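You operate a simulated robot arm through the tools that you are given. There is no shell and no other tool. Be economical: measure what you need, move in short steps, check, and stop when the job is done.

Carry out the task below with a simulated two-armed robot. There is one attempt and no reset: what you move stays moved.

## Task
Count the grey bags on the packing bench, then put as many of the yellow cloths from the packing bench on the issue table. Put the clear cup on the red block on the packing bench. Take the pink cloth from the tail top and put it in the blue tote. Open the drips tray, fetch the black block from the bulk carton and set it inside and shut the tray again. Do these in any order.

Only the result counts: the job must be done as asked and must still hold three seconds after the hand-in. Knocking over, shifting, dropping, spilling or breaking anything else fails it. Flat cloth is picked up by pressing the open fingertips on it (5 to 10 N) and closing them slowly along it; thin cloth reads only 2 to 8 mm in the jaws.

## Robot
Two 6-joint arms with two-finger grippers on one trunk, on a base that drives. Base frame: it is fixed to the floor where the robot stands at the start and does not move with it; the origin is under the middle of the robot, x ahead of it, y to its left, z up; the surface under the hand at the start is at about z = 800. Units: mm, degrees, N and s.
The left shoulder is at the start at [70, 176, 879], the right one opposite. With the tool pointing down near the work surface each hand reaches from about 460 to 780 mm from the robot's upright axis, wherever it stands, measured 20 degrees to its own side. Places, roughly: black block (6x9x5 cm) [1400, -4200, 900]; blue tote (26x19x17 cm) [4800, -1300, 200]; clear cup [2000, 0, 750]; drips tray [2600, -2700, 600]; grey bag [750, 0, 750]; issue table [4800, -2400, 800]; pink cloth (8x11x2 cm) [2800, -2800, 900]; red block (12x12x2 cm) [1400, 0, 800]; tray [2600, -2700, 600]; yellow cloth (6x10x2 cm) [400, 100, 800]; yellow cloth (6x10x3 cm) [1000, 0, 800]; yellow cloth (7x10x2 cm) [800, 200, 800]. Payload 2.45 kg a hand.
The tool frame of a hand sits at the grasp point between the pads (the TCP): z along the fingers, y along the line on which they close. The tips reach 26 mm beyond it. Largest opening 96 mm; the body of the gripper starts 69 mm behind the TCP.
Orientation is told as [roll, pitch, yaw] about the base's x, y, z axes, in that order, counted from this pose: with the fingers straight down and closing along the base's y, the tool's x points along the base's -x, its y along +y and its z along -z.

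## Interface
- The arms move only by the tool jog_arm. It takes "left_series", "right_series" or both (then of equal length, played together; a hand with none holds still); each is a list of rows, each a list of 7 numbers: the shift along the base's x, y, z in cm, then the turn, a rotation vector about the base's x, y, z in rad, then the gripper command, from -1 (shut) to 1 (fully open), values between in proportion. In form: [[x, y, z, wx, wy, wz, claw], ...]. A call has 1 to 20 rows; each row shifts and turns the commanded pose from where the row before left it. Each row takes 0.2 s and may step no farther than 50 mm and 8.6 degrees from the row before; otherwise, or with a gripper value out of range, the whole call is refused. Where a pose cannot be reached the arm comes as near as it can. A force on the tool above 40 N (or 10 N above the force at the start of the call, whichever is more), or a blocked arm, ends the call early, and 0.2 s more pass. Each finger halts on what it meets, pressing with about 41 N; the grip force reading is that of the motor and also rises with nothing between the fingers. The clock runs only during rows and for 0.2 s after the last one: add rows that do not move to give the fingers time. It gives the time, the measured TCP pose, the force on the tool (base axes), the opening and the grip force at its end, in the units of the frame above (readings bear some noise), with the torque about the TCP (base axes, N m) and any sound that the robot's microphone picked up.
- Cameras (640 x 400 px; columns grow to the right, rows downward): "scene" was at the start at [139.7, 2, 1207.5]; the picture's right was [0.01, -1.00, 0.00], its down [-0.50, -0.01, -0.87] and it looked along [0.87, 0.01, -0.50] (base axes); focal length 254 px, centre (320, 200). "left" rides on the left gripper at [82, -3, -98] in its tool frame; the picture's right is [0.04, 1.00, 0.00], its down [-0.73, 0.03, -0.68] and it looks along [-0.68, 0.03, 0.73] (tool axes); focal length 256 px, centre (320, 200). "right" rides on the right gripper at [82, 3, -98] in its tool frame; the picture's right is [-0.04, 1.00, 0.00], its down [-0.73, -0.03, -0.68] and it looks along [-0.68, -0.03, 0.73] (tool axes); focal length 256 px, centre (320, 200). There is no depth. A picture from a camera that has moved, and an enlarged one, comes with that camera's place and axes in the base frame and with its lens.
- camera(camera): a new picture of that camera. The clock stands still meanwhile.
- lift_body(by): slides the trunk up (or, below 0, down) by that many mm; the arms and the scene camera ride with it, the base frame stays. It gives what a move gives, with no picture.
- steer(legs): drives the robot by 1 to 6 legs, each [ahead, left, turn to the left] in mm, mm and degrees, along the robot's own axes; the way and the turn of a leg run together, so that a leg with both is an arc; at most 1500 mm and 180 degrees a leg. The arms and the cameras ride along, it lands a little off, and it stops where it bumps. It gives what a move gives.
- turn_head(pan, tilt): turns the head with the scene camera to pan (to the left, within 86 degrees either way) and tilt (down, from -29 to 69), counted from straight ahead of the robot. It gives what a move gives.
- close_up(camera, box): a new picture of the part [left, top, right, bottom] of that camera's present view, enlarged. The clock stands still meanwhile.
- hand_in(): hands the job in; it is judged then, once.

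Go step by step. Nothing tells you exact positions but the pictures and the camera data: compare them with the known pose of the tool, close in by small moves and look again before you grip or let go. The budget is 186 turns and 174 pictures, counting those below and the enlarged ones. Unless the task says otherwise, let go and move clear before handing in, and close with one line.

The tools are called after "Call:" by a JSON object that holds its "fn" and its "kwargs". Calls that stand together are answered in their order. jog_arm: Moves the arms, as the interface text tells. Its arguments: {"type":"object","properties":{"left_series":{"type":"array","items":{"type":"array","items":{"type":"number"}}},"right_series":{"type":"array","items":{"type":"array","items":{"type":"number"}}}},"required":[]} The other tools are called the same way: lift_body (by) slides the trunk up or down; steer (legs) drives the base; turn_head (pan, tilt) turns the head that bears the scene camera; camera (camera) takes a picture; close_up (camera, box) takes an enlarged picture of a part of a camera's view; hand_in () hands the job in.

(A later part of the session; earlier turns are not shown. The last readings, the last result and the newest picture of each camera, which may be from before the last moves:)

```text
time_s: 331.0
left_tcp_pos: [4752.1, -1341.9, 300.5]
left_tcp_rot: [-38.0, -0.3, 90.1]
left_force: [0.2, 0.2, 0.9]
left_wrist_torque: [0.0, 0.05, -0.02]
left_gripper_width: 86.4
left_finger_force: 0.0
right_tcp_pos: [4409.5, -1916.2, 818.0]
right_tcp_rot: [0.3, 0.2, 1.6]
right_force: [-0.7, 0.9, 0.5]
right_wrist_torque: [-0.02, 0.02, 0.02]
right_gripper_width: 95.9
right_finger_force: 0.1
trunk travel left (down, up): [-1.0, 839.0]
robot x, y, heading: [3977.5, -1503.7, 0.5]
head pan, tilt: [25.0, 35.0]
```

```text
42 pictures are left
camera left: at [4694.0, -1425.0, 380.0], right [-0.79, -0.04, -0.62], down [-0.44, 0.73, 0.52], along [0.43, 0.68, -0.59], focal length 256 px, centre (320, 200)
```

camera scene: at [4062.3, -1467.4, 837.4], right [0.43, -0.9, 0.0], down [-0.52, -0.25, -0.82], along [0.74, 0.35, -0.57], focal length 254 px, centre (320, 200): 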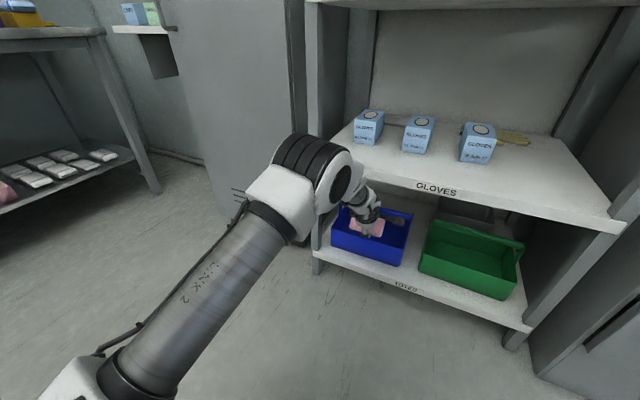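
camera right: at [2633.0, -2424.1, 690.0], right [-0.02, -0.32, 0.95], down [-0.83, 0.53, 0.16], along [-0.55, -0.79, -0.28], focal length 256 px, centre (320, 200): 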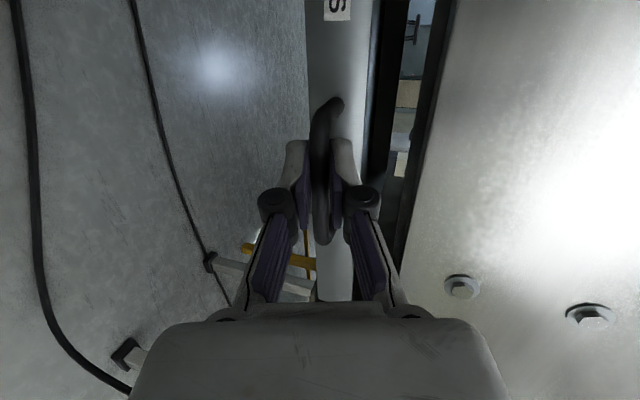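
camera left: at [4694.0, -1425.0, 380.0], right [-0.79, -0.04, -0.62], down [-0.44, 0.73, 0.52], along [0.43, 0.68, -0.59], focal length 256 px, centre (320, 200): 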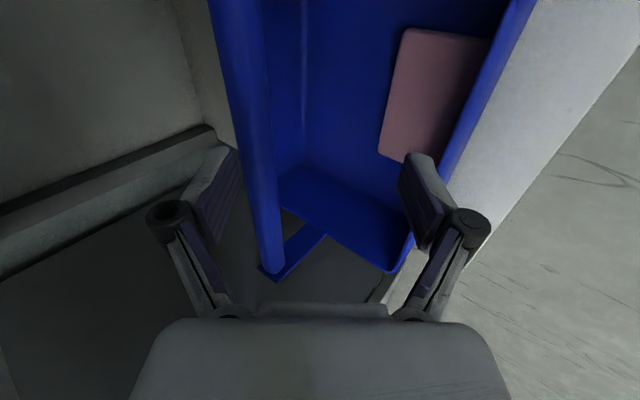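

The pink cloth lies flat inside the tote. Withdraw by driving straight back, then raise the trunk and restore the left hand's posture.

Call:
{"fn": "steer", "kwargs": {"legs": [[-450, 0, 0]]}}

Call:
{"fn": "lift_body", "kwargs": {"by": 380}}

Call:
{"fn": "jog_arm", "kwargs": {"left_series": [[0, 0, 1, 0.088, 0, -0.1125, 0.8], [0, 0, 1, 0.088, 0, -0.1125, 0.8], [0, 0, 1, 0.088, 0, -0.1125, 0.8], [0, 0, 1, 0.088, 0, -0.1125, 0.8], [0, 0, 1, 0.088, 0, -0.1125, 0.8], [0, 0, 1, 0.088, 0, -0.1125, 0.8], [-1, 0, 1, 0.088, 0, -0.1125, 0.8], [-1, 0, 1, 0.088, 0, -0.1125, 0.8], [-1, 0, 1, 0.088, 0, -0.1125, 0.8], [-1, 0, 1, 0.088, 0, -0.1125, 0.8], [-1, 0, 1, 0.088, 0, -0.1125, 0.8], [-2, 0, 2, 0, 0.13, 0, 1], [-2, 0, 2, 0, 0.13, 0, 1], [-2, 0, 2, 0, 0.13, 0, 1], [-2, 0, 2, 0, 0.13, 0, 1], [-2, 0, 2, 0, 0.13, 0, 1], [0, 0, 0, 0, 0, 0, 1]]}}

Call:
{"fn": "turn_head", "kwargs": {"pan": 10, "tilt": 35}}

Call:
{"fn": "camera", "kwargs": {"camera": "scene"}}

```text
time_s: 333.7
left_tcp_pos: [4300.9, -1347.5, 300.2]
left_tcp_rot: [-38.0, -0.2, 90.0]
left_force: [0.7, -0.6, -1.2]
left_wrist_torque: [0.03, 0.01, 0.02]
left_gripper_width: 86.6
left_finger_force: 0.1
right_tcp_pos: [3957.0, -1920.1, 816.2]
right_tcp_rot: [0.2, 0.1, 1.4]
right_force: [-0.4, -0.3, 0.4]
right_wrist_torque: [-0.01, 0.0, -0.01]
right_gripper_width: 96.1
right_finger_force: 0.0
trunk travel left (down, up): [-1.0, 839.0]
robot x, y, heading: [3526.0, -1511.4, 0.3]
head pan, tilt: [25.0, 35.0]
```

```text
time_s: 337.4
left_tcp_pos: [4300.6, -1346.0, 679.9]
left_tcp_rot: [-38.0, -0.3, 89.9]
left_force: [-0.1, -0.4, -0.1]
left_wrist_torque: [0.03, 0.0, 0.02]
left_gripper_width: 86.7
left_finger_force: 0.0
right_tcp_pos: [3958.3, -1921.3, 1197.0]
right_tcp_rot: [0.3, 0.1, 1.4]
right_force: [-1.0, 0.9, 0.2]
right_wrist_torque: [0.0, -0.01, 0.01]
right_gripper_width: 95.8
right_finger_force: 0.1
trunk travel left (down, up): [-381.0, 459.0]
robot x, y, heading: [3529.0, -1508.9, 0.1]
head pan, tilt: [25.0, 35.0]
```

```text
time_s: 341.0
left_tcp_pos: [4152.4, -1361.9, 828.1]
left_tcp_rot: [-5.8, -7.5, 3.3]
left_force: [0.2, 0.7, 1.1]
left_wrist_torque: [0.02, -0.06, -0.01]
left_gripper_width: 95.9
left_finger_force: 0.0
left hand out of reach, approached as far as the arm can: row 3, 4, 5, 6, 7, 8, 9, 10, 12, 13
right_tcp_pos: [3957.7, -1920.6, 1196.5]
right_tcp_rot: [0.2, 0.3, 1.4]
right_force: [0.0, -0.2, -0.1]
right_wrist_torque: [0.03, 0.01, 0.02]
right_gripper_width: 95.9
right_finger_force: 0.1
trunk travel left (down, up): [-381.0, 459.0]
robot x, y, heading: [3528.7, -1508.8, 0.1]
head pan, tilt: [25.0, 35.0]
```

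```text
time_s: 341.8
left_tcp_pos: [4152.7, -1362.4, 829.1]
left_tcp_rot: [-5.9, -7.5, 3.4]
left_force: [-0.3, -0.4, -0.3]
left_wrist_torque: [-0.01, -0.01, 0.01]
left_gripper_width: 96.1
left_finger_force: 0.0
right_tcp_pos: [3958.0, -1919.8, 1196.6]
right_tcp_rot: [0.4, 0.3, 1.4]
right_force: [-0.1, 0.9, 0.7]
right_wrist_torque: [-0.02, -0.02, 0.02]
right_gripper_width: 96.2
right_finger_force: 0.0
trunk travel left (down, up): [-381.0, 459.0]
robot x, y, heading: [3529.7, -1504.6, 0.3]
head pan, tilt: [10.0, 35.0]
```

```text
41 pictures are left
camera scene: at [3663.9, -1491.5, 1217.4], right [0.18, -0.98, 0.0], down [-0.56, -0.1, -0.82], along [0.81, 0.15, -0.57], focal length 254 px, centre (320, 200)
```

scene: 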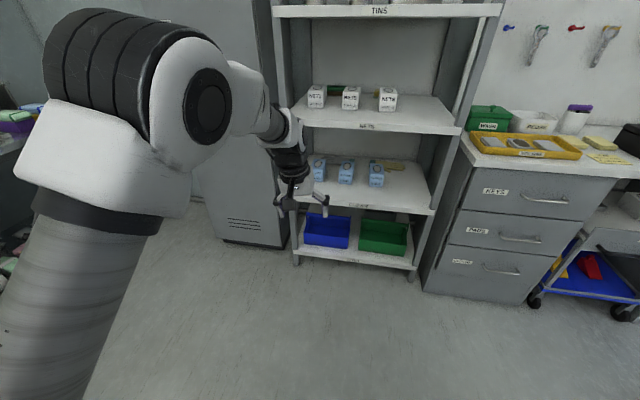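

All good there. I'll straighten the left hand, then drive around the tail end to the back side of the line to find the bulk carton.

Call:
{"fn": "jog_arm", "kwargs": {"left_series": [[-2, 0.5, 4, 0.05, 0.065, -0.03, 1], [-2, 0.5, 4, 0.05, 0.065, -0.03, 1], [-2, 0.5, 4, 0, 0, 0, 1], [-2, 0.5, 4, 0, 0, 0, 1], [-2, 0.5, 4, 0, 0, 0, 1], [-2, 0.5, 4, 0, 0, 0, 1], [0, 0, 4, 0, 0, 0, 1], [0, 0, 0, 0, 0, 0, 1]], "right_series": [[1, 3, 0, 0, 0, 0, 1], [1, 3, 0, 0, 0, 0, 1], [1, 3, 0, 0, 0, 0, 1], [1, 3, 0, 0, 0, 0, 1], [1, 3, 0, 0, 0, 0, 1], [1, 3, -1, 0, 0, 0, 1], [0, 2, -1, 0, 0, 0, 1], [0, 0, 0, 0, 0, 0, 1]]}}

Call:
{"fn": "steer", "kwargs": {"legs": [[0, -1000, 0], [0, -900, 0], [0, 0, -175]]}}

Call:
{"fn": "turn_head", "kwargs": {"pan": 0, "tilt": 20}}

Call:
{"fn": "camera", "kwargs": {"camera": "scene"}}

```text
time_s: 343.6
left_tcp_pos: [4032.5, -1332.9, 1107.9]
left_tcp_rot: [0.1, -0.2, -0.5]
left_force: [0.5, -0.6, -0.4]
left_wrist_torque: [0.02, 0.05, -0.06]
left_gripper_width: 96.1
left_finger_force: 0.1
right_tcp_pos: [4015.9, -1721.0, 1179.7]
right_tcp_rot: [0.4, 0.1, 1.4]
right_force: [-0.3, 0.2, -0.1]
right_wrist_torque: [0.03, 0.01, 0.0]
right_gripper_width: 95.9
right_finger_force: 0.1
trunk travel left (down, up): [-381.0, 459.0]
robot x, y, heading: [3529.7, -1505.1, 0.3]
head pan, tilt: [10.0, 35.0]
```

```text
time_s: 360.1
left_tcp_pos: [3039.7, -3619.9, 1106.5]
left_tcp_rot: [0.1, -0.2, -174.5]
left_force: [-1.1, 0.0, -0.3]
left_wrist_torque: [0.02, 0.02, 0.01]
left_gripper_width: 95.7
left_finger_force: 0.1
right_tcp_pos: [3014.8, -3232.6, 1179.2]
right_tcp_rot: [0.3, 0.2, -172.8]
right_force: [-0.4, 0.3, 0.3]
right_wrist_torque: [0.0, -0.02, -0.01]
right_gripper_width: 96.1
right_finger_force: 0.1
trunk travel left (down, up): [-381.0, 459.0]
robot x, y, heading: [3523.2, -3394.0, -174.0]
head pan, tilt: [10.0, 35.0]
```

```text
time_s: 360.9
left_tcp_pos: [3039.8, -3620.3, 1107.1]
left_tcp_rot: [0.1, -0.2, -174.5]
left_force: [0.1, -0.3, -0.4]
left_wrist_torque: [-0.04, -0.01, -0.03]
left_gripper_width: 95.9
left_finger_force: 0.1
right_tcp_pos: [3014.5, -3231.4, 1179.2]
right_tcp_rot: [0.2, 0.3, -172.8]
right_force: [-1.2, 0.1, -0.1]
right_wrist_torque: [-0.02, -0.01, 0.01]
right_gripper_width: 96.0
right_finger_force: 0.0
trunk travel left (down, up): [-381.0, 459.0]
robot x, y, heading: [3524.5, -3391.4, -174.0]
head pan, tilt: [0.0, 20.0]
```

```text
40 pictures are left
camera scene: at [3378.9, -3407.9, 1241.2], right [-0.11, 0.99, 0.0], down [0.34, 0.04, -0.94], along [-0.93, -0.1, -0.34], focal length 254 px, centre (320, 200)
```

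scene: 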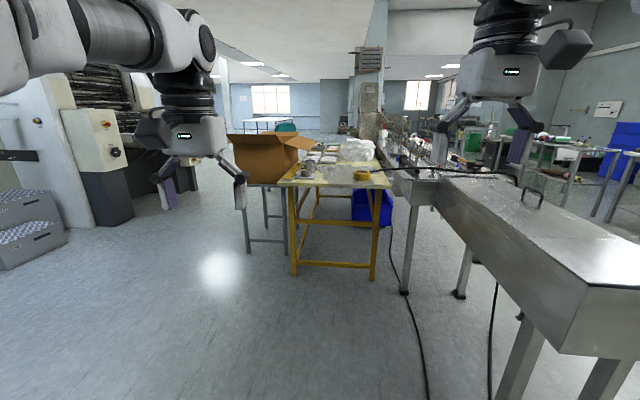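

The open carton stands on a small table near (1350,-4250), beside the yellow-legged table. Approach from its +x side.

Call:
{"fn": "steer", "kwargs": {"legs": [[0, 800, -6], [1150, 0, 0]]}}

Call:
{"fn": "turn_head", "kwargs": {"pan": 0, "tilt": 30}}

Call:
{"fn": "camera", "kwargs": {"camera": "scene"}}

```text
time_s: 370.6
left_tcp_pos: [1918.6, -4385.6, 1107.4]
left_tcp_rot: [0.1, -0.2, -179.5]
left_force: [-0.2, -0.3, 0.4]
left_wrist_torque: [0.01, 0.02, 0.01]
left_gripper_width: 96.3
left_finger_force: 0.1
right_tcp_pos: [1927.9, -3996.0, 1179.1]
right_tcp_rot: [0.3, 0.2, -177.5]
right_force: [-0.3, 0.3, 0.2]
right_wrist_torque: [0.0, 0.0, 0.01]
right_gripper_width: 96.0
right_finger_force: 0.2
trunk travel left (down, up): [-381.0, 459.0]
robot x, y, heading: [2417.8, -4196.6, -179.0]
head pan, tilt: [0.0, 20.0]
```

```text
time_s: 371.3
left_tcp_pos: [1919.1, -4386.5, 1106.2]
left_tcp_rot: [0.1, -0.2, -179.4]
left_force: [0.4, 0.2, 0.1]
left_wrist_torque: [-0.02, 0.0, 0.01]
left_gripper_width: 96.0
left_finger_force: 0.1
right_tcp_pos: [1927.0, -3996.1, 1179.1]
right_tcp_rot: [0.1, 0.2, -177.5]
right_force: [0.2, 0.0, -0.1]
right_wrist_torque: [0.01, -0.02, 0.0]
right_gripper_width: 96.2
right_finger_force: 0.0
trunk travel left (down, up): [-381.0, 459.0]
robot x, y, heading: [2419.7, -4199.9, -178.6]
head pan, tilt: [0.0, 30.0]
```

```text
39 pictures are left
camera scene: at [2277.9, -4202.9, 1225.2], right [-0.02, 1.0, 0.0], down [0.5, 0.01, -0.87], along [-0.87, -0.02, -0.5], focal length 254 px, centre (320, 200)
```

scene: 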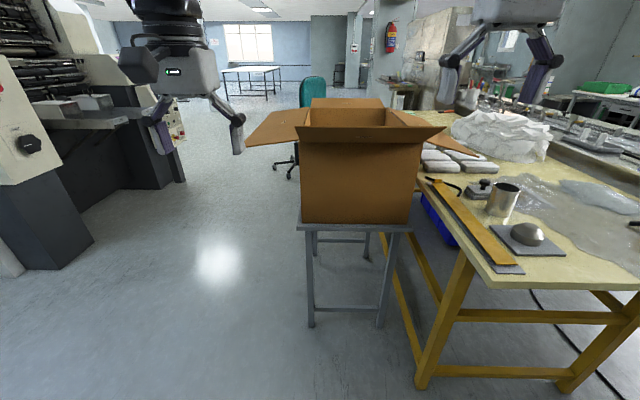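

The carton (rim ~z 1010) sits on a stool at x ≈ 1440, y ≈ -4290..-3860. I'll raise the trunk and move closer to look inside.

Call:
{"fn": "lift_body", "kwargs": {"by": 250}}

Call:
{"fn": "steer", "kwargs": {"legs": [[0, 60, -1], [500, 0, 0]]}}

Call:
{"fn": "turn_head", "kwargs": {"pan": -10, "tilt": 45}}

Call:
{"fn": "camera", "kwargs": {"camera": "scene"}}

```text
time_s: 373.9
left_tcp_pos: [1918.9, -4385.6, 1356.2]
left_tcp_rot: [0.2, -0.1, -179.4]
left_force: [0.2, -1.0, 0.4]
left_wrist_torque: [-0.01, 0.0, 0.0]
left_gripper_width: 96.1
left_finger_force: 0.1
right_tcp_pos: [1926.4, -3995.9, 1429.6]
right_tcp_rot: [0.3, 0.2, -177.6]
right_force: [0.0, 0.5, -0.1]
right_wrist_torque: [0.0, 0.01, 0.03]
right_gripper_width: 96.2
right_finger_force: 0.1
trunk travel left (down, up): [-631.0, 209.0]
robot x, y, heading: [2420.3, -4199.7, -178.7]
head pan, tilt: [0.0, 30.0]
```

```text
time_s: 377.4
left_tcp_pos: [1418.5, -4439.2, 1358.0]
left_tcp_rot: [0.1, -0.3, 179.6]
left_force: [-0.2, 0.5, -0.1]
left_wrist_torque: [0.01, 0.0, -0.03]
left_gripper_width: 95.8
left_finger_force: 0.1
right_tcp_pos: [1434.3, -4049.9, 1429.3]
right_tcp_rot: [0.2, 0.2, -178.4]
right_force: [0.1, -0.4, -0.6]
right_wrist_torque: [0.02, 0.02, 0.02]
right_gripper_width: 95.9
right_finger_force: 0.2
trunk travel left (down, up): [-631.0, 209.0]
robot x, y, heading: [1919.7, -4262.3, -179.7]
head pan, tilt: [0.0, 30.0]
```

```text
time_s: 378.2
left_tcp_pos: [1417.6, -4438.3, 1357.0]
left_tcp_rot: [0.1, -0.3, 179.6]
left_force: [0.4, -0.6, 0.2]
left_wrist_torque: [-0.03, -0.01, 0.02]
left_gripper_width: 96.0
left_finger_force: 0.0
right_tcp_pos: [1431.8, -4049.8, 1428.4]
right_tcp_rot: [0.2, 0.2, -178.4]
right_force: [-0.5, -0.2, 0.0]
right_wrist_torque: [0.01, 0.01, -0.01]
right_gripper_width: 96.1
right_finger_force: 0.0
trunk travel left (down, up): [-631.0, 209.0]
robot x, y, heading: [1921.2, -4261.9, -179.9]
head pan, tilt: [-10.0, 45.0]
```

```text
38 pictures are left
camera scene: at [1789.6, -4248.7, 1452.5], right [0.17, 0.99, 0.0], down [0.7, -0.12, -0.71], along [-0.7, 0.12, -0.71], focal length 254 px, centre (320, 200)
```

scene: 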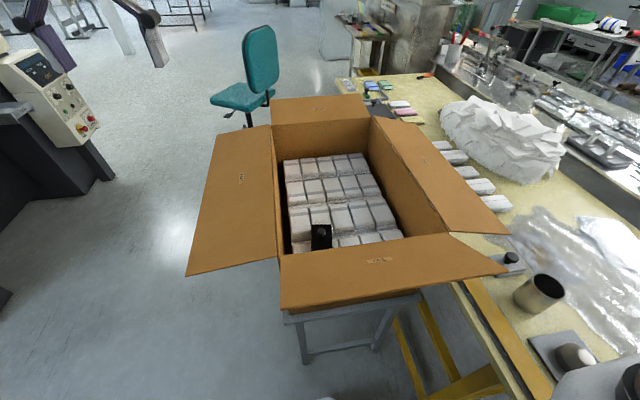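

The black block sits on the white packs near the front-left corner, about (1405,-4183). I'll shift the base 80 mm left and bring the right hand above it for a close look.

Call:
{"fn": "steer", "kwargs": {"legs": [[0, 80, 0]]}}

Call:
{"fn": "jog_arm", "kwargs": {"right_series": [[-0.5, -1, -3.5, 0, 0, -0.015, 1], [-0.5, -1, -3.5, 0, 0, -0.015, 1], [-0.5, -1, -3.5, 0, 0, 0, 1], [-0.5, -1, -3.5, 0, 0, 0, 1], [-0.4, -1, -3.5, 0, 0, 0, 1], [0, 0, -3.5, 0, 0, 0, 1], [0, 0, 0, 0, 0, 0, 1]]}}

Call:
{"fn": "camera", "kwargs": {"camera": "right"}}

Call:
{"fn": "close_up", "kwargs": {"camera": "scene", "box": [240, 130, 420, 270]}}

```text
time_s: 379.2
left_tcp_pos: [1418.0, -4516.0, 1357.7]
left_tcp_rot: [0.2, -0.2, 179.7]
left_force: [0.3, 0.4, 0.1]
left_wrist_torque: [0.03, 0.02, 0.01]
left_gripper_width: 95.7
left_finger_force: 0.0
right_tcp_pos: [1432.3, -4127.0, 1428.7]
right_tcp_rot: [0.4, 0.2, -178.4]
right_force: [-0.3, 0.4, -0.6]
right_wrist_torque: [0.0, -0.02, 0.01]
right_gripper_width: 96.2
right_finger_force: 0.0
trunk travel left (down, up): [-631.0, 209.0]
robot x, y, heading: [1922.4, -4341.6, -179.6]
head pan, tilt: [-10.0, 45.0]
```

```text
time_s: 380.8
left_tcp_pos: [1417.5, -4516.9, 1358.2]
left_tcp_rot: [0.0, -0.3, 179.6]
left_force: [0.2, -0.4, 0.5]
left_wrist_torque: [0.01, 0.04, -0.01]
left_gripper_width: 95.9
left_finger_force: 0.1
right_tcp_pos: [1409.8, -4178.7, 1219.1]
right_tcp_rot: [0.3, 0.1, 179.7]
right_force: [-0.3, 0.8, -0.8]
right_wrist_torque: [-0.02, 0.03, 0.03]
right_gripper_width: 96.0
right_finger_force: 0.1
trunk travel left (down, up): [-631.0, 209.0]
robot x, y, heading: [1913.6, -4342.3, -179.6]
head pan, tilt: [-10.0, 45.0]
```

```text
37 pictures are left
camera right: at [1491.7, -4181.2, 1316.6], right [-0.04, -1.0, 0.0], down [-0.73, 0.04, 0.68], along [-0.68, 0.03, -0.74], focal length 256 px, centre (320, 200)
```

right: 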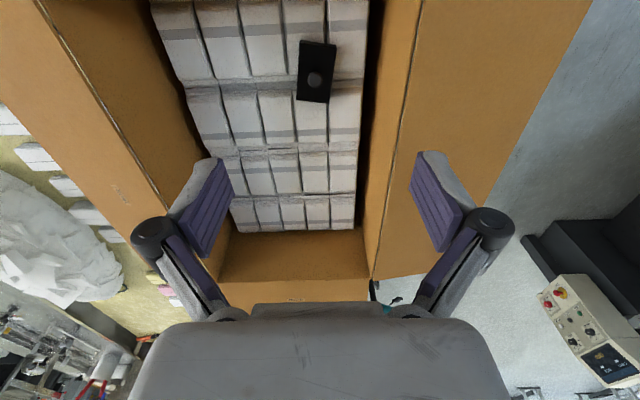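

```text
2.86 times, centred on (330, 200) of scene
camera zoom: at [1790.9, -4327.1, 1452.6], right [0.17, 0.99, 0.0], down [0.7, -0.12, -0.71], along [-0.7, 0.12, -0.71], focal length 726 px, centre (291, 200)
```

zoom: 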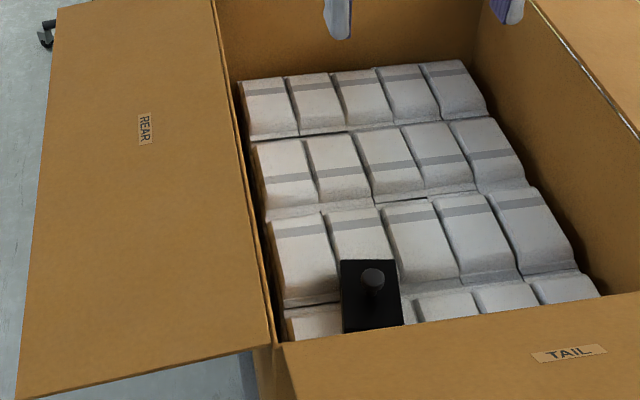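

The block is a plate with a knob on top, knob near (1357,-4170), top z ≈ 890. I'll grip it by the knob. Moving above and lowering to z ≈ 1000 for another look.

Call:
{"fn": "jog_arm", "kwargs": {"right_series": [[-1.3, 0.2, -3.5, 0, 0, 0, 0.3], [-1.3, 0.2, -3.5, 0, 0, 0, 0], [-1.3, 0.2, -3.5, 0, 0, 0, 0], [-1.3, 0.2, -3.5, 0, 0, 0, 0], [0, 0, -3.5, 0, 0, 0, 0], [0, 0, -3.5, 0, 0, 0, 0], [0, 0, 0, 0, 0, 0, 0]]}}

Call:
{"fn": "camera", "kwargs": {"camera": "right"}}

Call:
{"fn": "close_up", "kwargs": {"camera": "scene", "box": [240, 130, 420, 270]}}

```text
time_s: 382.4
left_tcp_pos: [1418.3, -4517.6, 1358.0]
left_tcp_rot: [0.0, -0.3, 179.6]
left_force: [0.3, 0.0, 0.4]
left_wrist_torque: [-0.04, -0.02, 0.0]
left_gripper_width: 95.6
left_finger_force: 0.1
right_tcp_pos: [1357.9, -4171.3, 1007.3]
right_tcp_rot: [0.3, 0.1, 179.5]
right_force: [0.1, 0.0, 0.0]
right_wrist_torque: [-0.05, 0.04, -0.02]
right_gripper_width: 48.0
right_finger_force: 0.1
trunk travel left (down, up): [-631.0, 209.0]
robot x, y, heading: [1923.3, -4343.6, -179.9]
head pan, tilt: [-10.0, 45.0]
```

```text
35 pictures are left
camera right: at [1440.2, -4173.3, 1106.2], right [-0.04, -1.0, 0.0], down [-0.73, 0.04, 0.68], along [-0.68, 0.03, -0.74], focal length 256 px, centre (320, 200)
```

right: 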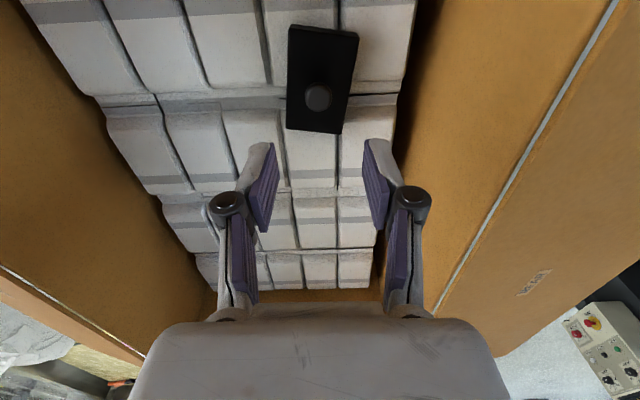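

```text
2.86 times, centred on (330, 200) of scene
camera zoom: at [1790.8, -4327.6, 1452.6], right [0.17, 0.99, 0.0], down [0.7, -0.12, -0.71], along [-0.7, 0.12, -0.71], focal length 726 px, centre (291, 200)
```

zoom: 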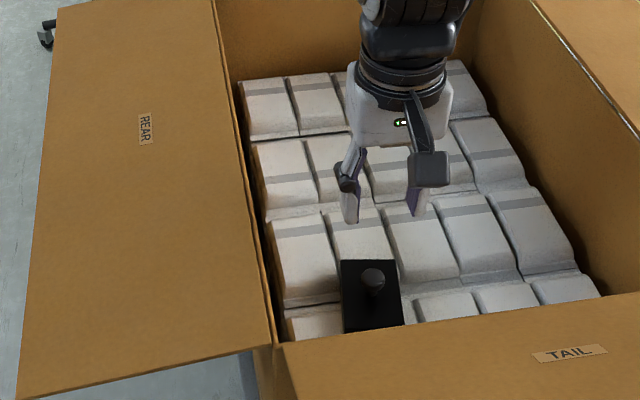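

Descend to z ≈ 935 and look again to refine the knob's position.

Call:
{"fn": "jog_arm", "kwargs": {"right_series": [[0, 0, -3.5, 0, 0, 0, 0], [0, 0, -3.5, 0, 0, 0, 0], [0, 0, 0, 0, 0, 0, 0]]}}

Call:
{"fn": "camera", "kwargs": {"camera": "right"}}

Call:
{"fn": "close_up", "kwargs": {"camera": "scene", "box": [270, 170, 390, 260]}}

```text
time_s: 383.2
left_tcp_pos: [1418.6, -4517.5, 1357.5]
left_tcp_rot: [0.0, -0.3, 179.6]
left_force: [0.2, 0.2, 0.6]
left_wrist_torque: [0.0, -0.01, -0.02]
left_gripper_width: 95.8
left_finger_force: 0.1
right_tcp_pos: [1358.1, -4173.1, 938.9]
right_tcp_rot: [0.3, 0.2, 179.8]
right_force: [-0.9, 0.0, -0.4]
right_wrist_torque: [0.0, 0.0, 0.01]
right_gripper_width: 48.0
right_finger_force: 0.1
trunk travel left (down, up): [-631.0, 209.0]
robot x, y, heading: [1922.9, -4342.8, -179.6]
head pan, tilt: [-10.0, 45.0]
```

```text
33 pictures are left
camera right: at [1439.8, -4174.2, 1037.0], right [-0.04, -1.0, 0.0], down [-0.73, 0.04, 0.68], along [-0.68, 0.03, -0.74], focal length 256 px, centre (320, 200)
```

right: 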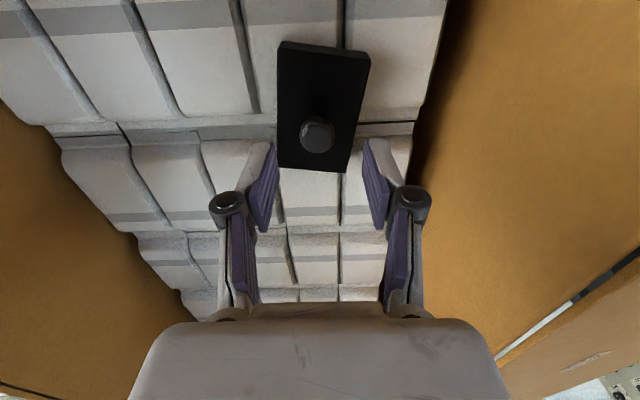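

```text
4.44 times, centred on (330, 215) of scene
camera zoom: at [1791.6, -4327.8, 1452.7], right [0.17, 0.99, 0.0], down [0.7, -0.12, -0.71], along [-0.7, 0.12, -0.71], focal length 1129 px, centre (276, 133)
```

zoom: 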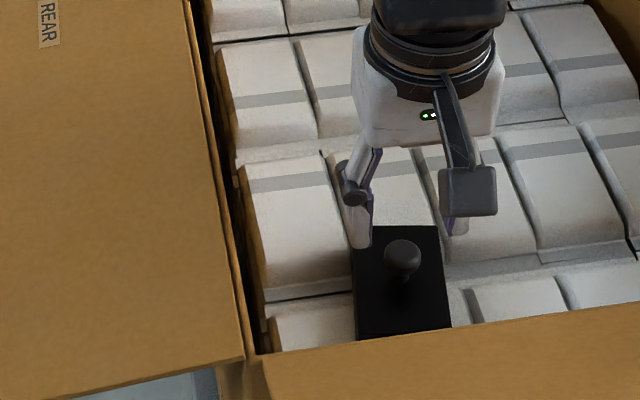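

Knob head top is about z 870 at (1349,-4168). Shift 9 mm and lower to TCP z ≈ 874, then check.

Call:
{"fn": "jog_arm", "kwargs": {"right_series": [[-0.9, 0.4, -1.5, 0, 0, 0, 0.1], [0, 0, -1.5, 0, 0, 0, 0.1], [0, 0, -1.5, 0, 0, 0, 0.1], [0, 0, -1.5, 0, 0, 0, 0.1], [0, 0, 0, 0, 0, 0, 0.1]]}}

Call:
{"fn": "camera", "kwargs": {"camera": "right"}}

Call:
{"fn": "close_up", "kwargs": {"camera": "scene", "box": [270, 170, 390, 260]}}

```text
time_s: 384.6
left_tcp_pos: [1419.8, -4518.9, 1356.7]
left_tcp_rot: [0.2, -0.2, 179.6]
left_force: [-0.1, 0.2, -1.0]
left_wrist_torque: [0.03, 0.0, -0.02]
left_gripper_width: 96.0
left_finger_force: 0.1
right_tcp_pos: [1347.9, -4167.4, 882.8]
right_tcp_rot: [0.3, 0.0, 179.7]
right_force: [4.6, -1.0, 11.6]
right_wrist_torque: [-0.38, -0.22, 0.16]
right_gripper_width: 56.6
right_finger_force: 1.1
trunk travel left (down, up): [-631.0, 209.0]
robot x, y, heading: [1922.2, -4340.8, -179.5]
head pan, tilt: [-10.0, 45.0]
stopped in row 5 (right hand): the force on the tool passed its limit at 52 N (the readings are from after the stop); the commanded pose is now the measured one
```

```text
31 pictures are left
camera right: at [1430.7, -4169.5, 980.7], right [-0.04, -1.0, 0.0], down [-0.73, 0.04, 0.68], along [-0.68, 0.03, -0.73], focal length 256 px, centre (320, 200)
```

right: 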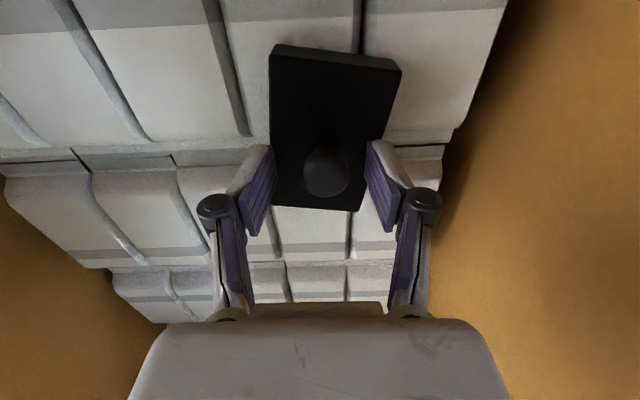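

```text
4.44 times, centred on (330, 215) of scene
camera zoom: at [1792.9, -4327.8, 1452.6], right [0.17, 0.99, 0.0], down [0.7, -0.12, -0.71], along [-0.7, 0.12, -0.71], focal length 1129 px, centre (276, 133)
```

zoom: 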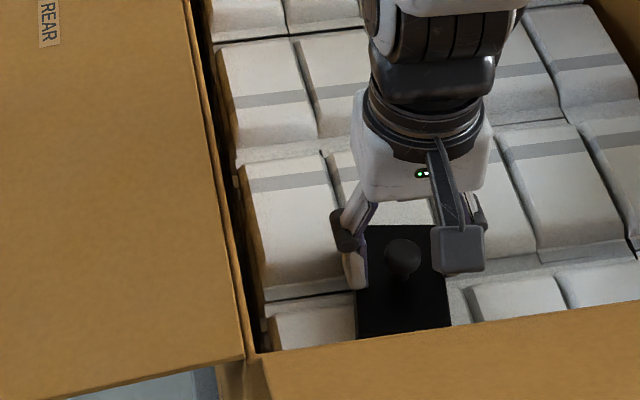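

A fingertip met the plate (top at z ≈ 857), so the knob top is near 885, at about (1355,-4170). Raise 5 mm, shift 7 mm, and close on the knob.

Call:
{"fn": "jog_arm", "kwargs": {"right_series": [[0, 0, 0.5, 0, 0, 0, 0.1], [0.7, -0.2, 0, 0, 0, 0, 0.1], [0, 0, 0, 0, 0, 0, -0.2], [0, 0, 0, 0, 0, 0, -0.4], [0, 0, 0, 0, 0, 0, -0.7], [0, 0, 0, 0, 0, 0, -1], [0, 0, 0, 0, 0, 0, -1]]}}

Call:
{"fn": "camera", "kwargs": {"camera": "right"}}

```text
time_s: 386.2
left_tcp_pos: [1418.2, -4518.1, 1356.8]
left_tcp_rot: [0.1, -0.2, 179.6]
left_force: [-0.4, -0.3, -0.1]
left_wrist_torque: [-0.02, 0.03, 0.02]
left_gripper_width: 95.8
left_finger_force: 0.0
right_tcp_pos: [1355.6, -4168.4, 886.0]
right_tcp_rot: [0.2, 0.1, 179.6]
right_force: [-1.2, 2.0, 5.3]
right_wrist_torque: [0.1, 0.1, 0.13]
right_gripper_width: 22.5
right_finger_force: 40.8
trunk travel left (down, up): [-631.0, 209.0]
robot x, y, heading: [1918.6, -4340.8, -179.7]
head pan, tilt: [-10.0, 45.0]
```

```text
29 pictures are left
camera right: at [1436.5, -4170.6, 984.7], right [-0.04, -1.0, 0.01], down [-0.73, 0.04, 0.68], along [-0.68, 0.03, -0.74], focal length 256 px, centre (320, 200)
```

right: 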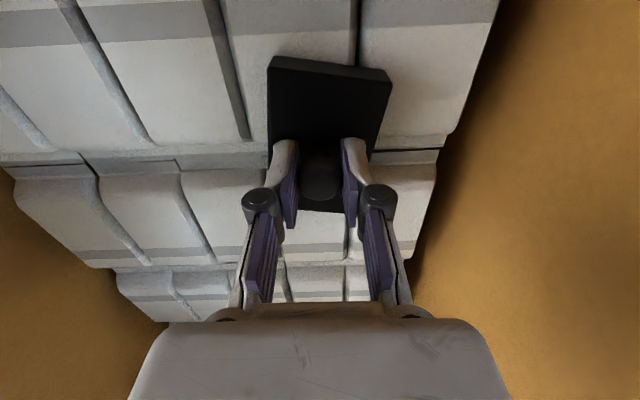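

Knob gripped (22.5 mm). Lift straight up, out of the carton.

Call:
{"fn": "jog_arm", "kwargs": {"right_series": [[0, 0, 1, 0, 0, 0, -1], [0, 0, 2, 0, 0, 0, -1], [0, 0, 3, 0, 0, 0, -1], [0, 0, 3, 0, 0, 0, -1], [0, 0, 4, 0, 0, 0, -1], [0, 0, 4, 0, 0, 0, -1], [0, 0, 4, 0, 0, 0, -1], [0, 0, 4, 0, 0, 0, -1], [0, 0, 4, 0, 0, 0, -1], [0, 0, 0, 0, 0, 0, -1]]}}

Call:
{"fn": "camera", "kwargs": {"camera": "right"}}

```text
time_s: 388.4
left_tcp_pos: [1416.4, -4518.1, 1356.3]
left_tcp_rot: [0.0, 0.0, 179.6]
left_force: [0.4, -0.2, -0.3]
left_wrist_torque: [0.03, -0.01, -0.02]
left_gripper_width: 96.1
left_finger_force: 0.0
right_tcp_pos: [1351.9, -4169.1, 1177.3]
right_tcp_rot: [0.3, 0.2, 179.7]
right_force: [-0.3, 0.8, -7.8]
right_wrist_torque: [0.05, 0.01, 0.01]
right_gripper_width: 22.5
right_finger_force: 40.4
trunk travel left (down, up): [-631.0, 209.0]
robot x, y, heading: [1921.9, -4340.2, -179.9]
head pan, tilt: [-10.0, 45.0]
```

```text
28 pictures are left
camera right: at [1432.8, -4170.6, 1274.3], right [-0.04, -1.0, 0.01], down [-0.74, 0.04, 0.68], along [-0.68, 0.03, -0.74], focal length 256 px, centre (320, 200)
```

right: 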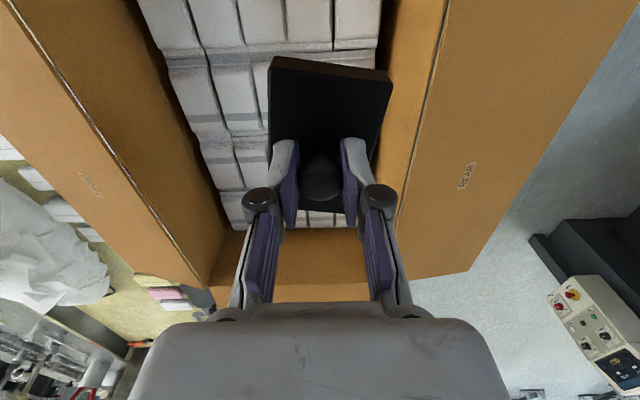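

Block held. Drive back around the tail end to the aisle side, facing the open drips tray.

Call:
{"fn": "steer", "kwargs": {"legs": [[-1500, 0, 0], [0, -1450, 0], [0, -1300, 0], [720, 0, 0], [0, 0, 90]]}}

Call:
{"fn": "turn_head", "kwargs": {"pan": -5, "tilt": 40}}

Call:
{"fn": "camera", "kwargs": {"camera": "scene"}}

```text
time_s: 416.1
left_tcp_pos: [2847.5, -2100.6, 1356.2]
left_tcp_rot: [0.1, -0.3, -88.0]
left_force: [0.2, 0.7, 0.1]
left_wrist_torque: [-0.01, -0.02, 0.05]
left_gripper_width: 95.9
left_finger_force: 0.0
right_tcp_pos: [2501.8, -2181.4, 1176.2]
right_tcp_rot: [0.3, 0.2, -87.8]
right_force: [-0.2, -0.2, -8.5]
right_wrist_torque: [0.01, 0.0, 0.0]
right_gripper_width: 21.6
right_finger_force: 40.4
trunk travel left (down, up): [-631.0, 209.0]
robot x, y, heading: [2651.8, -1602.7, -87.3]
head pan, tilt: [-10.0, 45.0]
```

```text
time_s: 416.8
left_tcp_pos: [2847.8, -2100.0, 1357.1]
left_tcp_rot: [0.1, -0.1, -88.0]
left_force: [0.1, -0.2, -0.1]
left_wrist_torque: [-0.01, 0.01, -0.02]
left_gripper_width: 95.9
left_finger_force: 0.1
right_tcp_pos: [2501.3, -2180.1, 1177.0]
right_tcp_rot: [0.3, 0.2, -87.9]
right_force: [0.2, 0.5, -7.9]
right_wrist_torque: [0.0, 0.01, 0.03]
right_gripper_width: 21.7
right_finger_force: 41.2
trunk travel left (down, up): [-631.0, 209.0]
robot x, y, heading: [2650.6, -1604.0, -87.6]
head pan, tilt: [-5.0, 40.0]
```

```text
27 pictures are left
camera scene: at [2648.1, -1738.7, 1459.6], right [-1.0, 0.04, 0.0], down [0.03, 0.64, -0.77], along [-0.03, -0.76, -0.64], focal length 254 px, centre (320, 200)
```

scene: 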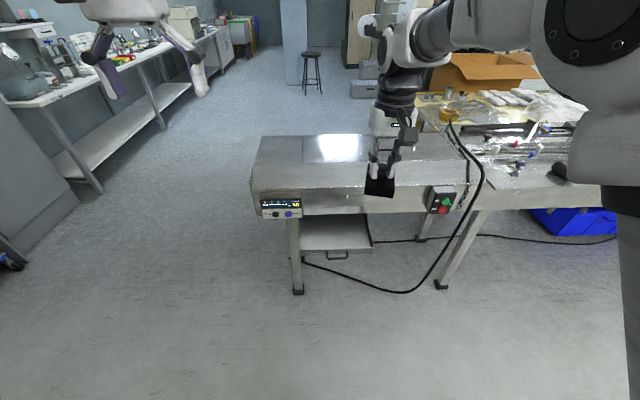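

The tray is still open, interior around (2554,-2470). I'll align the base so the block hangs over the tray and lower the trunk.

Call:
{"fn": "steer", "kwargs": {"legs": [[0, 80, -2.4], [260, 0, 0]]}}

Call:
{"fn": "lift_body", "kwargs": {"by": -380}}

Call:
{"fn": "camera", "kwargs": {"camera": "right"}}

Call:
{"fn": "camera", "kwargs": {"camera": "scene"}}

```text
time_s: 419.3
left_tcp_pos: [2910.0, -2366.7, 1357.1]
left_tcp_rot: [0.2, -0.2, -90.1]
left_force: [0.0, -0.4, -0.6]
left_wrist_torque: [-0.02, 0.01, -0.03]
left_gripper_width: 95.9
left_finger_force: 0.0
right_tcp_pos: [2561.6, -2433.8, 1176.7]
right_tcp_rot: [0.3, 0.1, -90.0]
right_force: [-0.1, 0.7, -7.8]
right_wrist_torque: [0.04, 0.01, 0.01]
right_gripper_width: 21.7
right_finger_force: 41.0
trunk travel left (down, up): [-631.0, 209.0]
robot x, y, heading: [2732.6, -1863.4, -89.6]
head pan, tilt: [-5.0, 40.0]
```

```text
time_s: 423.0
left_tcp_pos: [2911.1, -2367.4, 977.2]
left_tcp_rot: [0.0, -0.2, -90.1]
left_force: [-0.3, -0.4, 0.6]
left_wrist_torque: [0.0, -0.01, -0.01]
left_gripper_width: 96.2
left_finger_force: 0.0
right_tcp_pos: [2561.6, -2434.3, 796.7]
right_tcp_rot: [0.2, 0.2, -90.0]
right_force: [-0.4, -0.2, -7.8]
right_wrist_torque: [0.05, 0.0, 0.04]
right_gripper_width: 21.6
right_finger_force: 41.0
trunk travel left (down, up): [-251.0, 589.0]
robot x, y, heading: [2734.2, -1866.0, -89.7]
head pan, tilt: [-5.0, 40.0]
```

```text
26 pictures are left
camera right: at [2564.3, -2352.2, 894.2], right [1.0, -0.04, 0.0], down [-0.03, -0.74, 0.68], along [-0.02, -0.68, -0.74], focal length 256 px, centre (320, 200)
```

right: 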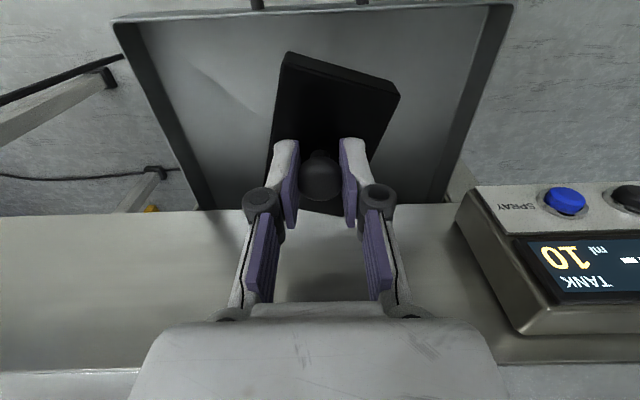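

```text
25 pictures are left
camera scene: at [2724.2, -1998.8, 1079.7], right [-1.0, 0.08, 0.0], down [0.05, 0.64, -0.77], along [-0.06, -0.76, -0.64], focal length 254 px, centre (320, 200)
```

scene: 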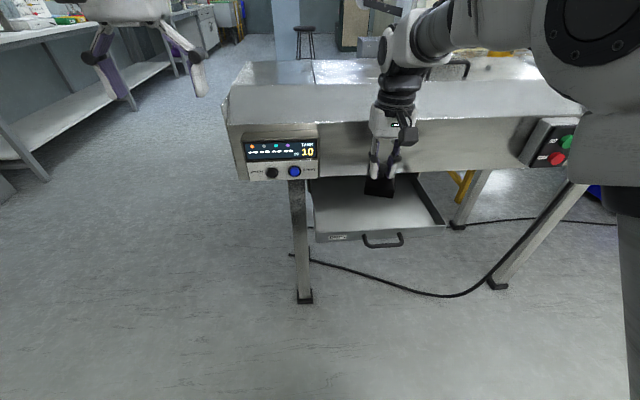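

The block hangs over the tray. Shift 26 mm inward and descend to about 15 mm above the tray floor.

Call:
{"fn": "jog_arm", "kwargs": {"right_series": [[0, -1.3, -1, 0, 0, 0, -1], [0, -1.3, -1, 0, 0, 0, -1], [0, 0, -2, 0, 0, 0, -1], [0, 0, -2, 0, 0, 0, -1], [0, 0, -2, 0, 0, 0, -1], [0, 0, 0, 0, 0, 0, -1]]}}

Call:
{"fn": "camera", "kwargs": {"camera": "right"}}

Call:
{"fn": "close_up", "kwargs": {"camera": "scene", "box": [280, 110, 470, 260]}}

```text
time_s: 424.4
left_tcp_pos: [2909.3, -2366.4, 976.9]
left_tcp_rot: [0.1, -0.2, -90.1]
left_force: [0.3, 0.0, 0.5]
left_wrist_torque: [0.03, -0.01, -0.01]
left_gripper_width: 96.0
left_finger_force: 0.1
right_tcp_pos: [2561.0, -2459.9, 717.6]
right_tcp_rot: [0.3, 0.3, -89.9]
right_force: [0.1, 0.5, -7.8]
right_wrist_torque: [0.0, 0.01, 0.05]
right_gripper_width: 21.7
right_finger_force: 41.3
trunk travel left (down, up): [-251.0, 589.0]
robot x, y, heading: [2729.9, -1860.5, -89.5]
head pan, tilt: [-5.0, 40.0]
```

```text
24 pictures are left
camera right: at [2564.3, -2377.9, 814.3], right [1.0, -0.04, 0.0], down [-0.03, -0.74, 0.68], along [-0.02, -0.68, -0.74], focal length 256 px, centre (320, 200)
```

right: 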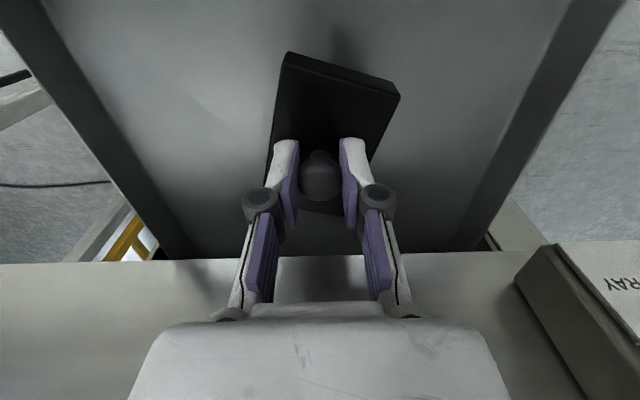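

```text
2.67 times, centred on (375, 185) of scene
camera zoom: at [2724.2, -1998.7, 1079.7], right [-1.0, 0.08, 0.0], down [0.05, 0.64, -0.77], along [-0.06, -0.76, -0.64], focal length 678 px, centre (173, 240)
```

zoom: 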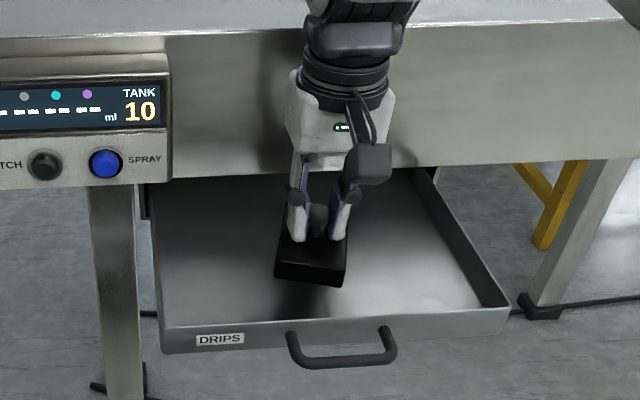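

Block is well inside the tray outline. Lower gently to contact.

Call:
{"fn": "jog_arm", "kwargs": {"right_series": [[0, 0, -0.7, 0, 0, 0, -1], [0, 0, -0.5, 0, 0, 0, -1], [0, 0, -0.3, 0, 0, 0, -1], [0, 0, -0.2, 0, 0, 0, -1], [0, 0, -0.2, 0, 0, 0, -1], [0, 0, 0, 0, 0, 0, -1]]}}

```text
time_s: 425.8
left_tcp_pos: [2909.2, -2367.6, 975.5]
left_tcp_rot: [0.1, -0.1, -90.1]
left_force: [-0.4, -0.2, -1.1]
left_wrist_torque: [0.02, -0.02, -0.01]
left_gripper_width: 96.0
left_finger_force: 0.1
right_tcp_pos: [2560.5, -2460.6, 696.6]
right_tcp_rot: [0.3, 0.2, -90.0]
right_force: [0.9, 0.1, -8.0]
right_wrist_torque: [0.02, 0.02, -0.02]
right_gripper_width: 21.8
right_finger_force: 42.0
trunk travel left (down, up): [-251.0, 589.0]
robot x, y, heading: [2732.2, -1863.7, -89.5]
head pan, tilt: [-5.0, 40.0]
```

Call:
{"fn": "jog_arm", "kwargs": {"right_series": [[0, 0, -0.3, 0, 0, 0, -1], [0, 0, -0.2, 0, 0, 0, -1], [0, 0, -0.2, 0, 0, 0, -1], [0, 0, -0.2, 0, 0, 0, -1], [0, 0, -0.2, 0, 0, 0, -1], [0, 0, -0.2, 0, 0, 0, -1], [0, 0, 0, 0, 0, 0, -1]]}}

```text
time_s: 427.4
left_tcp_pos: [2911.5, -2367.0, 977.5]
left_tcp_rot: [0.1, -0.2, -90.1]
left_force: [0.1, 0.2, -0.6]
left_wrist_torque: [0.0, 0.02, -0.02]
left_gripper_width: 95.7
left_finger_force: 0.1
right_tcp_pos: [2561.7, -2460.4, 685.8]
right_tcp_rot: [0.3, 0.1, -90.1]
right_force: [0.6, -2.1, 2.6]
right_wrist_torque: [0.08, 0.22, 0.06]
right_gripper_width: 21.6
right_finger_force: 40.6
trunk travel left (down, up): [-251.0, 589.0]
robot x, y, heading: [2730.5, -1864.7, -89.4]
head pan, tilt: [-5.0, 40.0]
```

The block rests on the tray floor. Release the knob and rise.

Call:
{"fn": "jog_arm", "kwargs": {"right_series": [[0, 0, 0, 0, 0, 0, -0.8], [0, 0, 0, 0, 0, 0, -0.5], [0, 0, 0, 0, 0, 0, -0.2], [0, 0, 0, 0, 0, 0, -0.1], [0, 0, 2, 0, 0, 0, -0.1], [0, 0, 3, 0, 0, 0, -0.1], [0, 0.5, 3, 0, 0, 0, -0.1], [0, 1, 3, 0, 0, 0, 0], [0, 0, 0, 0, 0, 0, 0]]}}

Call:
{"fn": "close_up", "kwargs": {"camera": "scene", "box": [280, 110, 470, 260]}}

```text
time_s: 429.4
left_tcp_pos: [2911.8, -2368.1, 976.7]
left_tcp_rot: [0.0, -0.2, -90.1]
left_force: [0.2, -0.2, 0.3]
left_wrist_torque: [0.01, -0.01, 0.01]
left_gripper_width: 96.3
left_finger_force: 0.0
right_tcp_pos: [2563.7, -2446.9, 794.4]
right_tcp_rot: [0.4, 0.2, -90.1]
right_force: [-0.4, 0.1, 0.1]
right_wrist_torque: [0.05, 0.0, -0.01]
right_gripper_width: 48.0
right_finger_force: 0.0
trunk travel left (down, up): [-251.0, 589.0]
robot x, y, heading: [2730.1, -1860.7, -89.3]
head pan, tilt: [-5.0, 40.0]
```

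```text
2.67 times, centred on (375, 185) of scene
camera zoom: at [2724.4, -1998.4, 1079.7], right [-1.0, 0.08, 0.0], down [0.05, 0.64, -0.77], along [-0.06, -0.76, -0.64], focal length 678 px, centre (173, 240)
```

zoom: 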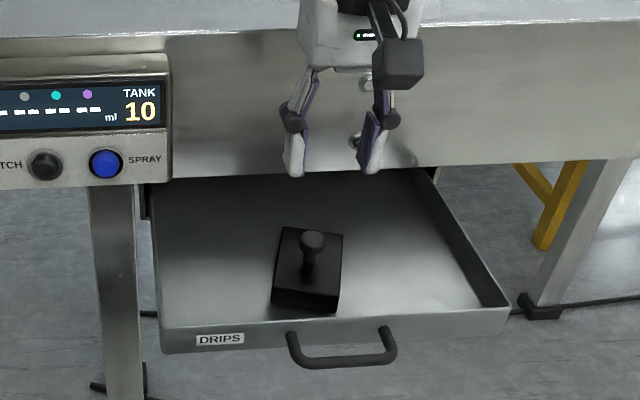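

Block stands inside the tray; its knob (≈690) is below the apron edge (≈717), so it will fit. Now back off and re-pitch the right hand forward to push the tray shut.

Call:
{"fn": "steer", "kwargs": {"legs": [[-230, 0, 0]]}}

Call:
{"fn": "lift_body", "kwargs": {"by": -68}}

Call:
{"fn": "jog_arm", "kwargs": {"right_series": [[-0.3, 2.2, 1.5, 0, 0, 0, -1], [-0.3, 2.2, 1.5, 0, 0, 0, -1], [-0.3, 2.2, 1.5, 0, 0, 0, -1], [-0.3, 2.2, 1.5, 0, 0, 0, -1], [-0.3, 2, 1.5, 0, 0, 0, -1], [0.3, -0.9, -1.2, -0.1428, 0, 0, -1], [0.3, -0.9, -1.2, -0.1428, 0, 0, -1], [0.3, -0.9, -1.2, -0.1428, 0, 0, -1], [0.3, -0.9, -1.2, -0.1428, 0, 0, -1], [0.3, -0.9, -1.2, -0.1428, 0, 0, -1], [0.3, -0.9, -1.2, -0.1428, 0, 0, -1], [0.3, -0.9, -1.2, -0.1428, 0, 0, -1], [0.3, -0.9, -1.2, -0.1428, 0, 0, -1], [0.3, -0.9, -1.2, -0.1428, 0, 0, -1], [0.3, -0.9, -1.2, -0.1428, 0, 0, -1], [0.2, -0.9, -1.2, -0.1428, 0, 0, -1], [0, 0, 0, 0, 0, 0, -1]]}}

Call:
{"fn": "camera", "kwargs": {"camera": "right"}}

```text
time_s: 431.1
left_tcp_pos: [2909.4, -2135.6, 977.0]
left_tcp_rot: [0.1, -0.3, -90.0]
left_force: [-0.6, 1.2, -0.3]
left_wrist_torque: [-0.02, 0.02, 0.0]
left_gripper_width: 96.1
left_finger_force: 0.0
right_tcp_pos: [2561.5, -2214.6, 795.9]
right_tcp_rot: [0.3, 0.1, -89.9]
right_force: [-0.5, 0.6, 1.2]
right_wrist_torque: [-0.03, -0.02, 0.0]
right_gripper_width: 47.8
right_finger_force: 0.0
trunk travel left (down, up): [-251.0, 589.0]
robot x, y, heading: [2728.7, -1631.7, -89.6]
head pan, tilt: [-5.0, 40.0]
```

```text
time_s: 432.2
left_tcp_pos: [2908.7, -2136.0, 909.2]
left_tcp_rot: [0.1, -0.3, -90.1]
left_force: [0.9, -0.4, -0.4]
left_wrist_torque: [0.0, 0.04, -0.03]
left_gripper_width: 95.8
left_finger_force: 0.1
right_tcp_pos: [2562.2, -2216.1, 726.5]
right_tcp_rot: [0.4, 0.1, -89.9]
right_force: [0.5, -0.4, 0.1]
right_wrist_torque: [-0.03, 0.02, 0.01]
right_gripper_width: 48.1
right_finger_force: 0.0
trunk travel left (down, up): [-183.0, 657.0]
robot x, y, heading: [2728.6, -1635.3, -89.6]
head pan, tilt: [-5.0, 40.0]
```

```text
time_s: 435.8
left_tcp_pos: [2909.5, -2136.0, 909.1]
left_tcp_rot: [0.1, -0.3, -90.1]
left_force: [-0.8, 0.2, -0.1]
left_wrist_torque: [-0.01, 0.01, -0.01]
left_gripper_width: 96.2
left_finger_force: 0.2
right_tcp_pos: [2582.9, -2211.4, 754.8]
right_tcp_rot: [19.5, -71.4, -100.6]
right_force: [0.4, -0.2, 0.5]
right_wrist_torque: [-0.02, 0.01, -0.01]
right_gripper_width: 0.0
right_finger_force: 28.8
right hand out of reach, approached as far as the arm can: row 5, 6, 7, 8, 9, 11, 12, 14, 15, 16
trunk travel left (down, up): [-183.0, 657.0]
robot x, y, heading: [2730.3, -1633.1, -89.6]
head pan, tilt: [-5.0, 40.0]
```

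```text
21 pictures are left
camera right: at [2575.2, -2093.1, 706.4], right [0.98, 0.13, 0.14], down [-0.18, 0.4, 0.9], along [0.05, -0.91, 0.42], focal length 256 px, centre (320, 200)
```

right: 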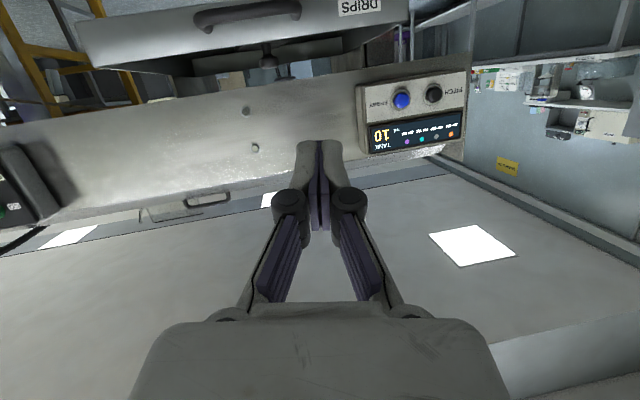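

Now lower the trunk 92 mm, sidestep 25 mm right, and drive forward to push the handle with the closed fingertips.

Call:
{"fn": "lift_body", "kwargs": {"by": -92}}

Call:
{"fn": "steer", "kwargs": {"legs": [[0, -24, -0.4], [80, 0, 0]]}}

Call:
{"fn": "camera", "kwargs": {"camera": "right"}}

Call:
{"fn": "camera", "kwargs": {"camera": "scene"}}

```text
time_s: 437.1
left_tcp_pos: [2909.0, -2135.4, 816.7]
left_tcp_rot: [0.1, -0.3, -90.1]
left_force: [0.0, -0.7, -0.1]
left_wrist_torque: [-0.03, -0.01, -0.01]
left_gripper_width: 95.9
left_finger_force: 0.0
right_tcp_pos: [2582.9, -2211.5, 663.6]
right_tcp_rot: [19.2, -71.5, -100.3]
right_force: [-0.3, -0.1, 0.5]
right_wrist_torque: [-0.01, -0.01, 0.01]
right_gripper_width: 0.0
right_finger_force: 28.5
trunk travel left (down, up): [-91.0, 749.0]
robot x, y, heading: [2728.1, -1633.5, -89.7]
head pan, tilt: [-5.0, 40.0]
```

```text
time_s: 438.5
left_tcp_pos: [2881.5, -2220.1, 816.6]
left_tcp_rot: [0.2, -0.2, -90.5]
left_force: [0.1, 0.3, 0.2]
left_wrist_torque: [0.02, -0.02, 0.02]
left_gripper_width: 95.9
left_finger_force: 0.1
right_tcp_pos: [2554.7, -2293.1, 664.1]
right_tcp_rot: [18.7, -71.6, -100.2]
right_force: [-0.3, -1.4, -0.2]
right_wrist_torque: [0.01, 0.0, 0.02]
right_gripper_width: 0.1
right_finger_force: 28.4
trunk travel left (down, up): [-91.0, 749.0]
robot x, y, heading: [2703.1, -1713.1, -90.1]
head pan, tilt: [-5.0, 40.0]
```

```text
20 pictures are left
camera right: at [2547.9, -2173.2, 615.4], right [0.98, 0.12, 0.14], down [-0.18, 0.41, 0.9], along [0.05, -0.91, 0.42], focal length 256 px, centre (320, 200)
```

right: 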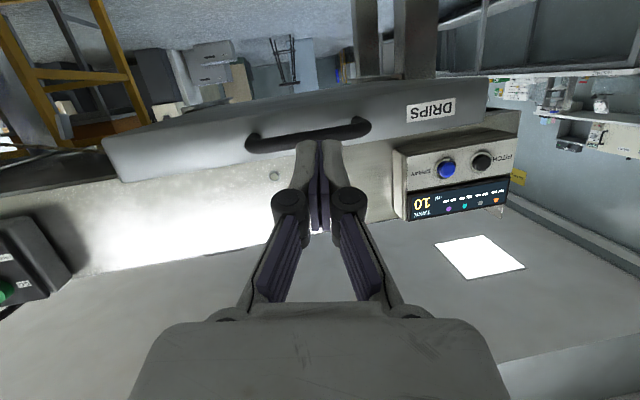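

```text
19 pictures are left
camera scene: at [2708.4, -1848.0, 916.7], right [-1.0, -0.05, 0.0], down [-0.03, 0.67, -0.74], along [0.04, -0.74, -0.67], focal length 254 px, centre (320, 200)
```

scene: 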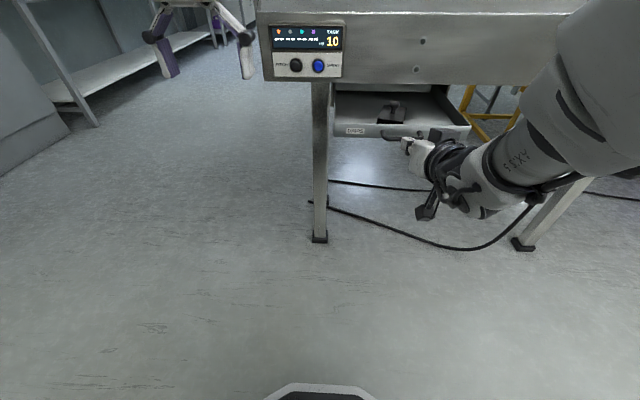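

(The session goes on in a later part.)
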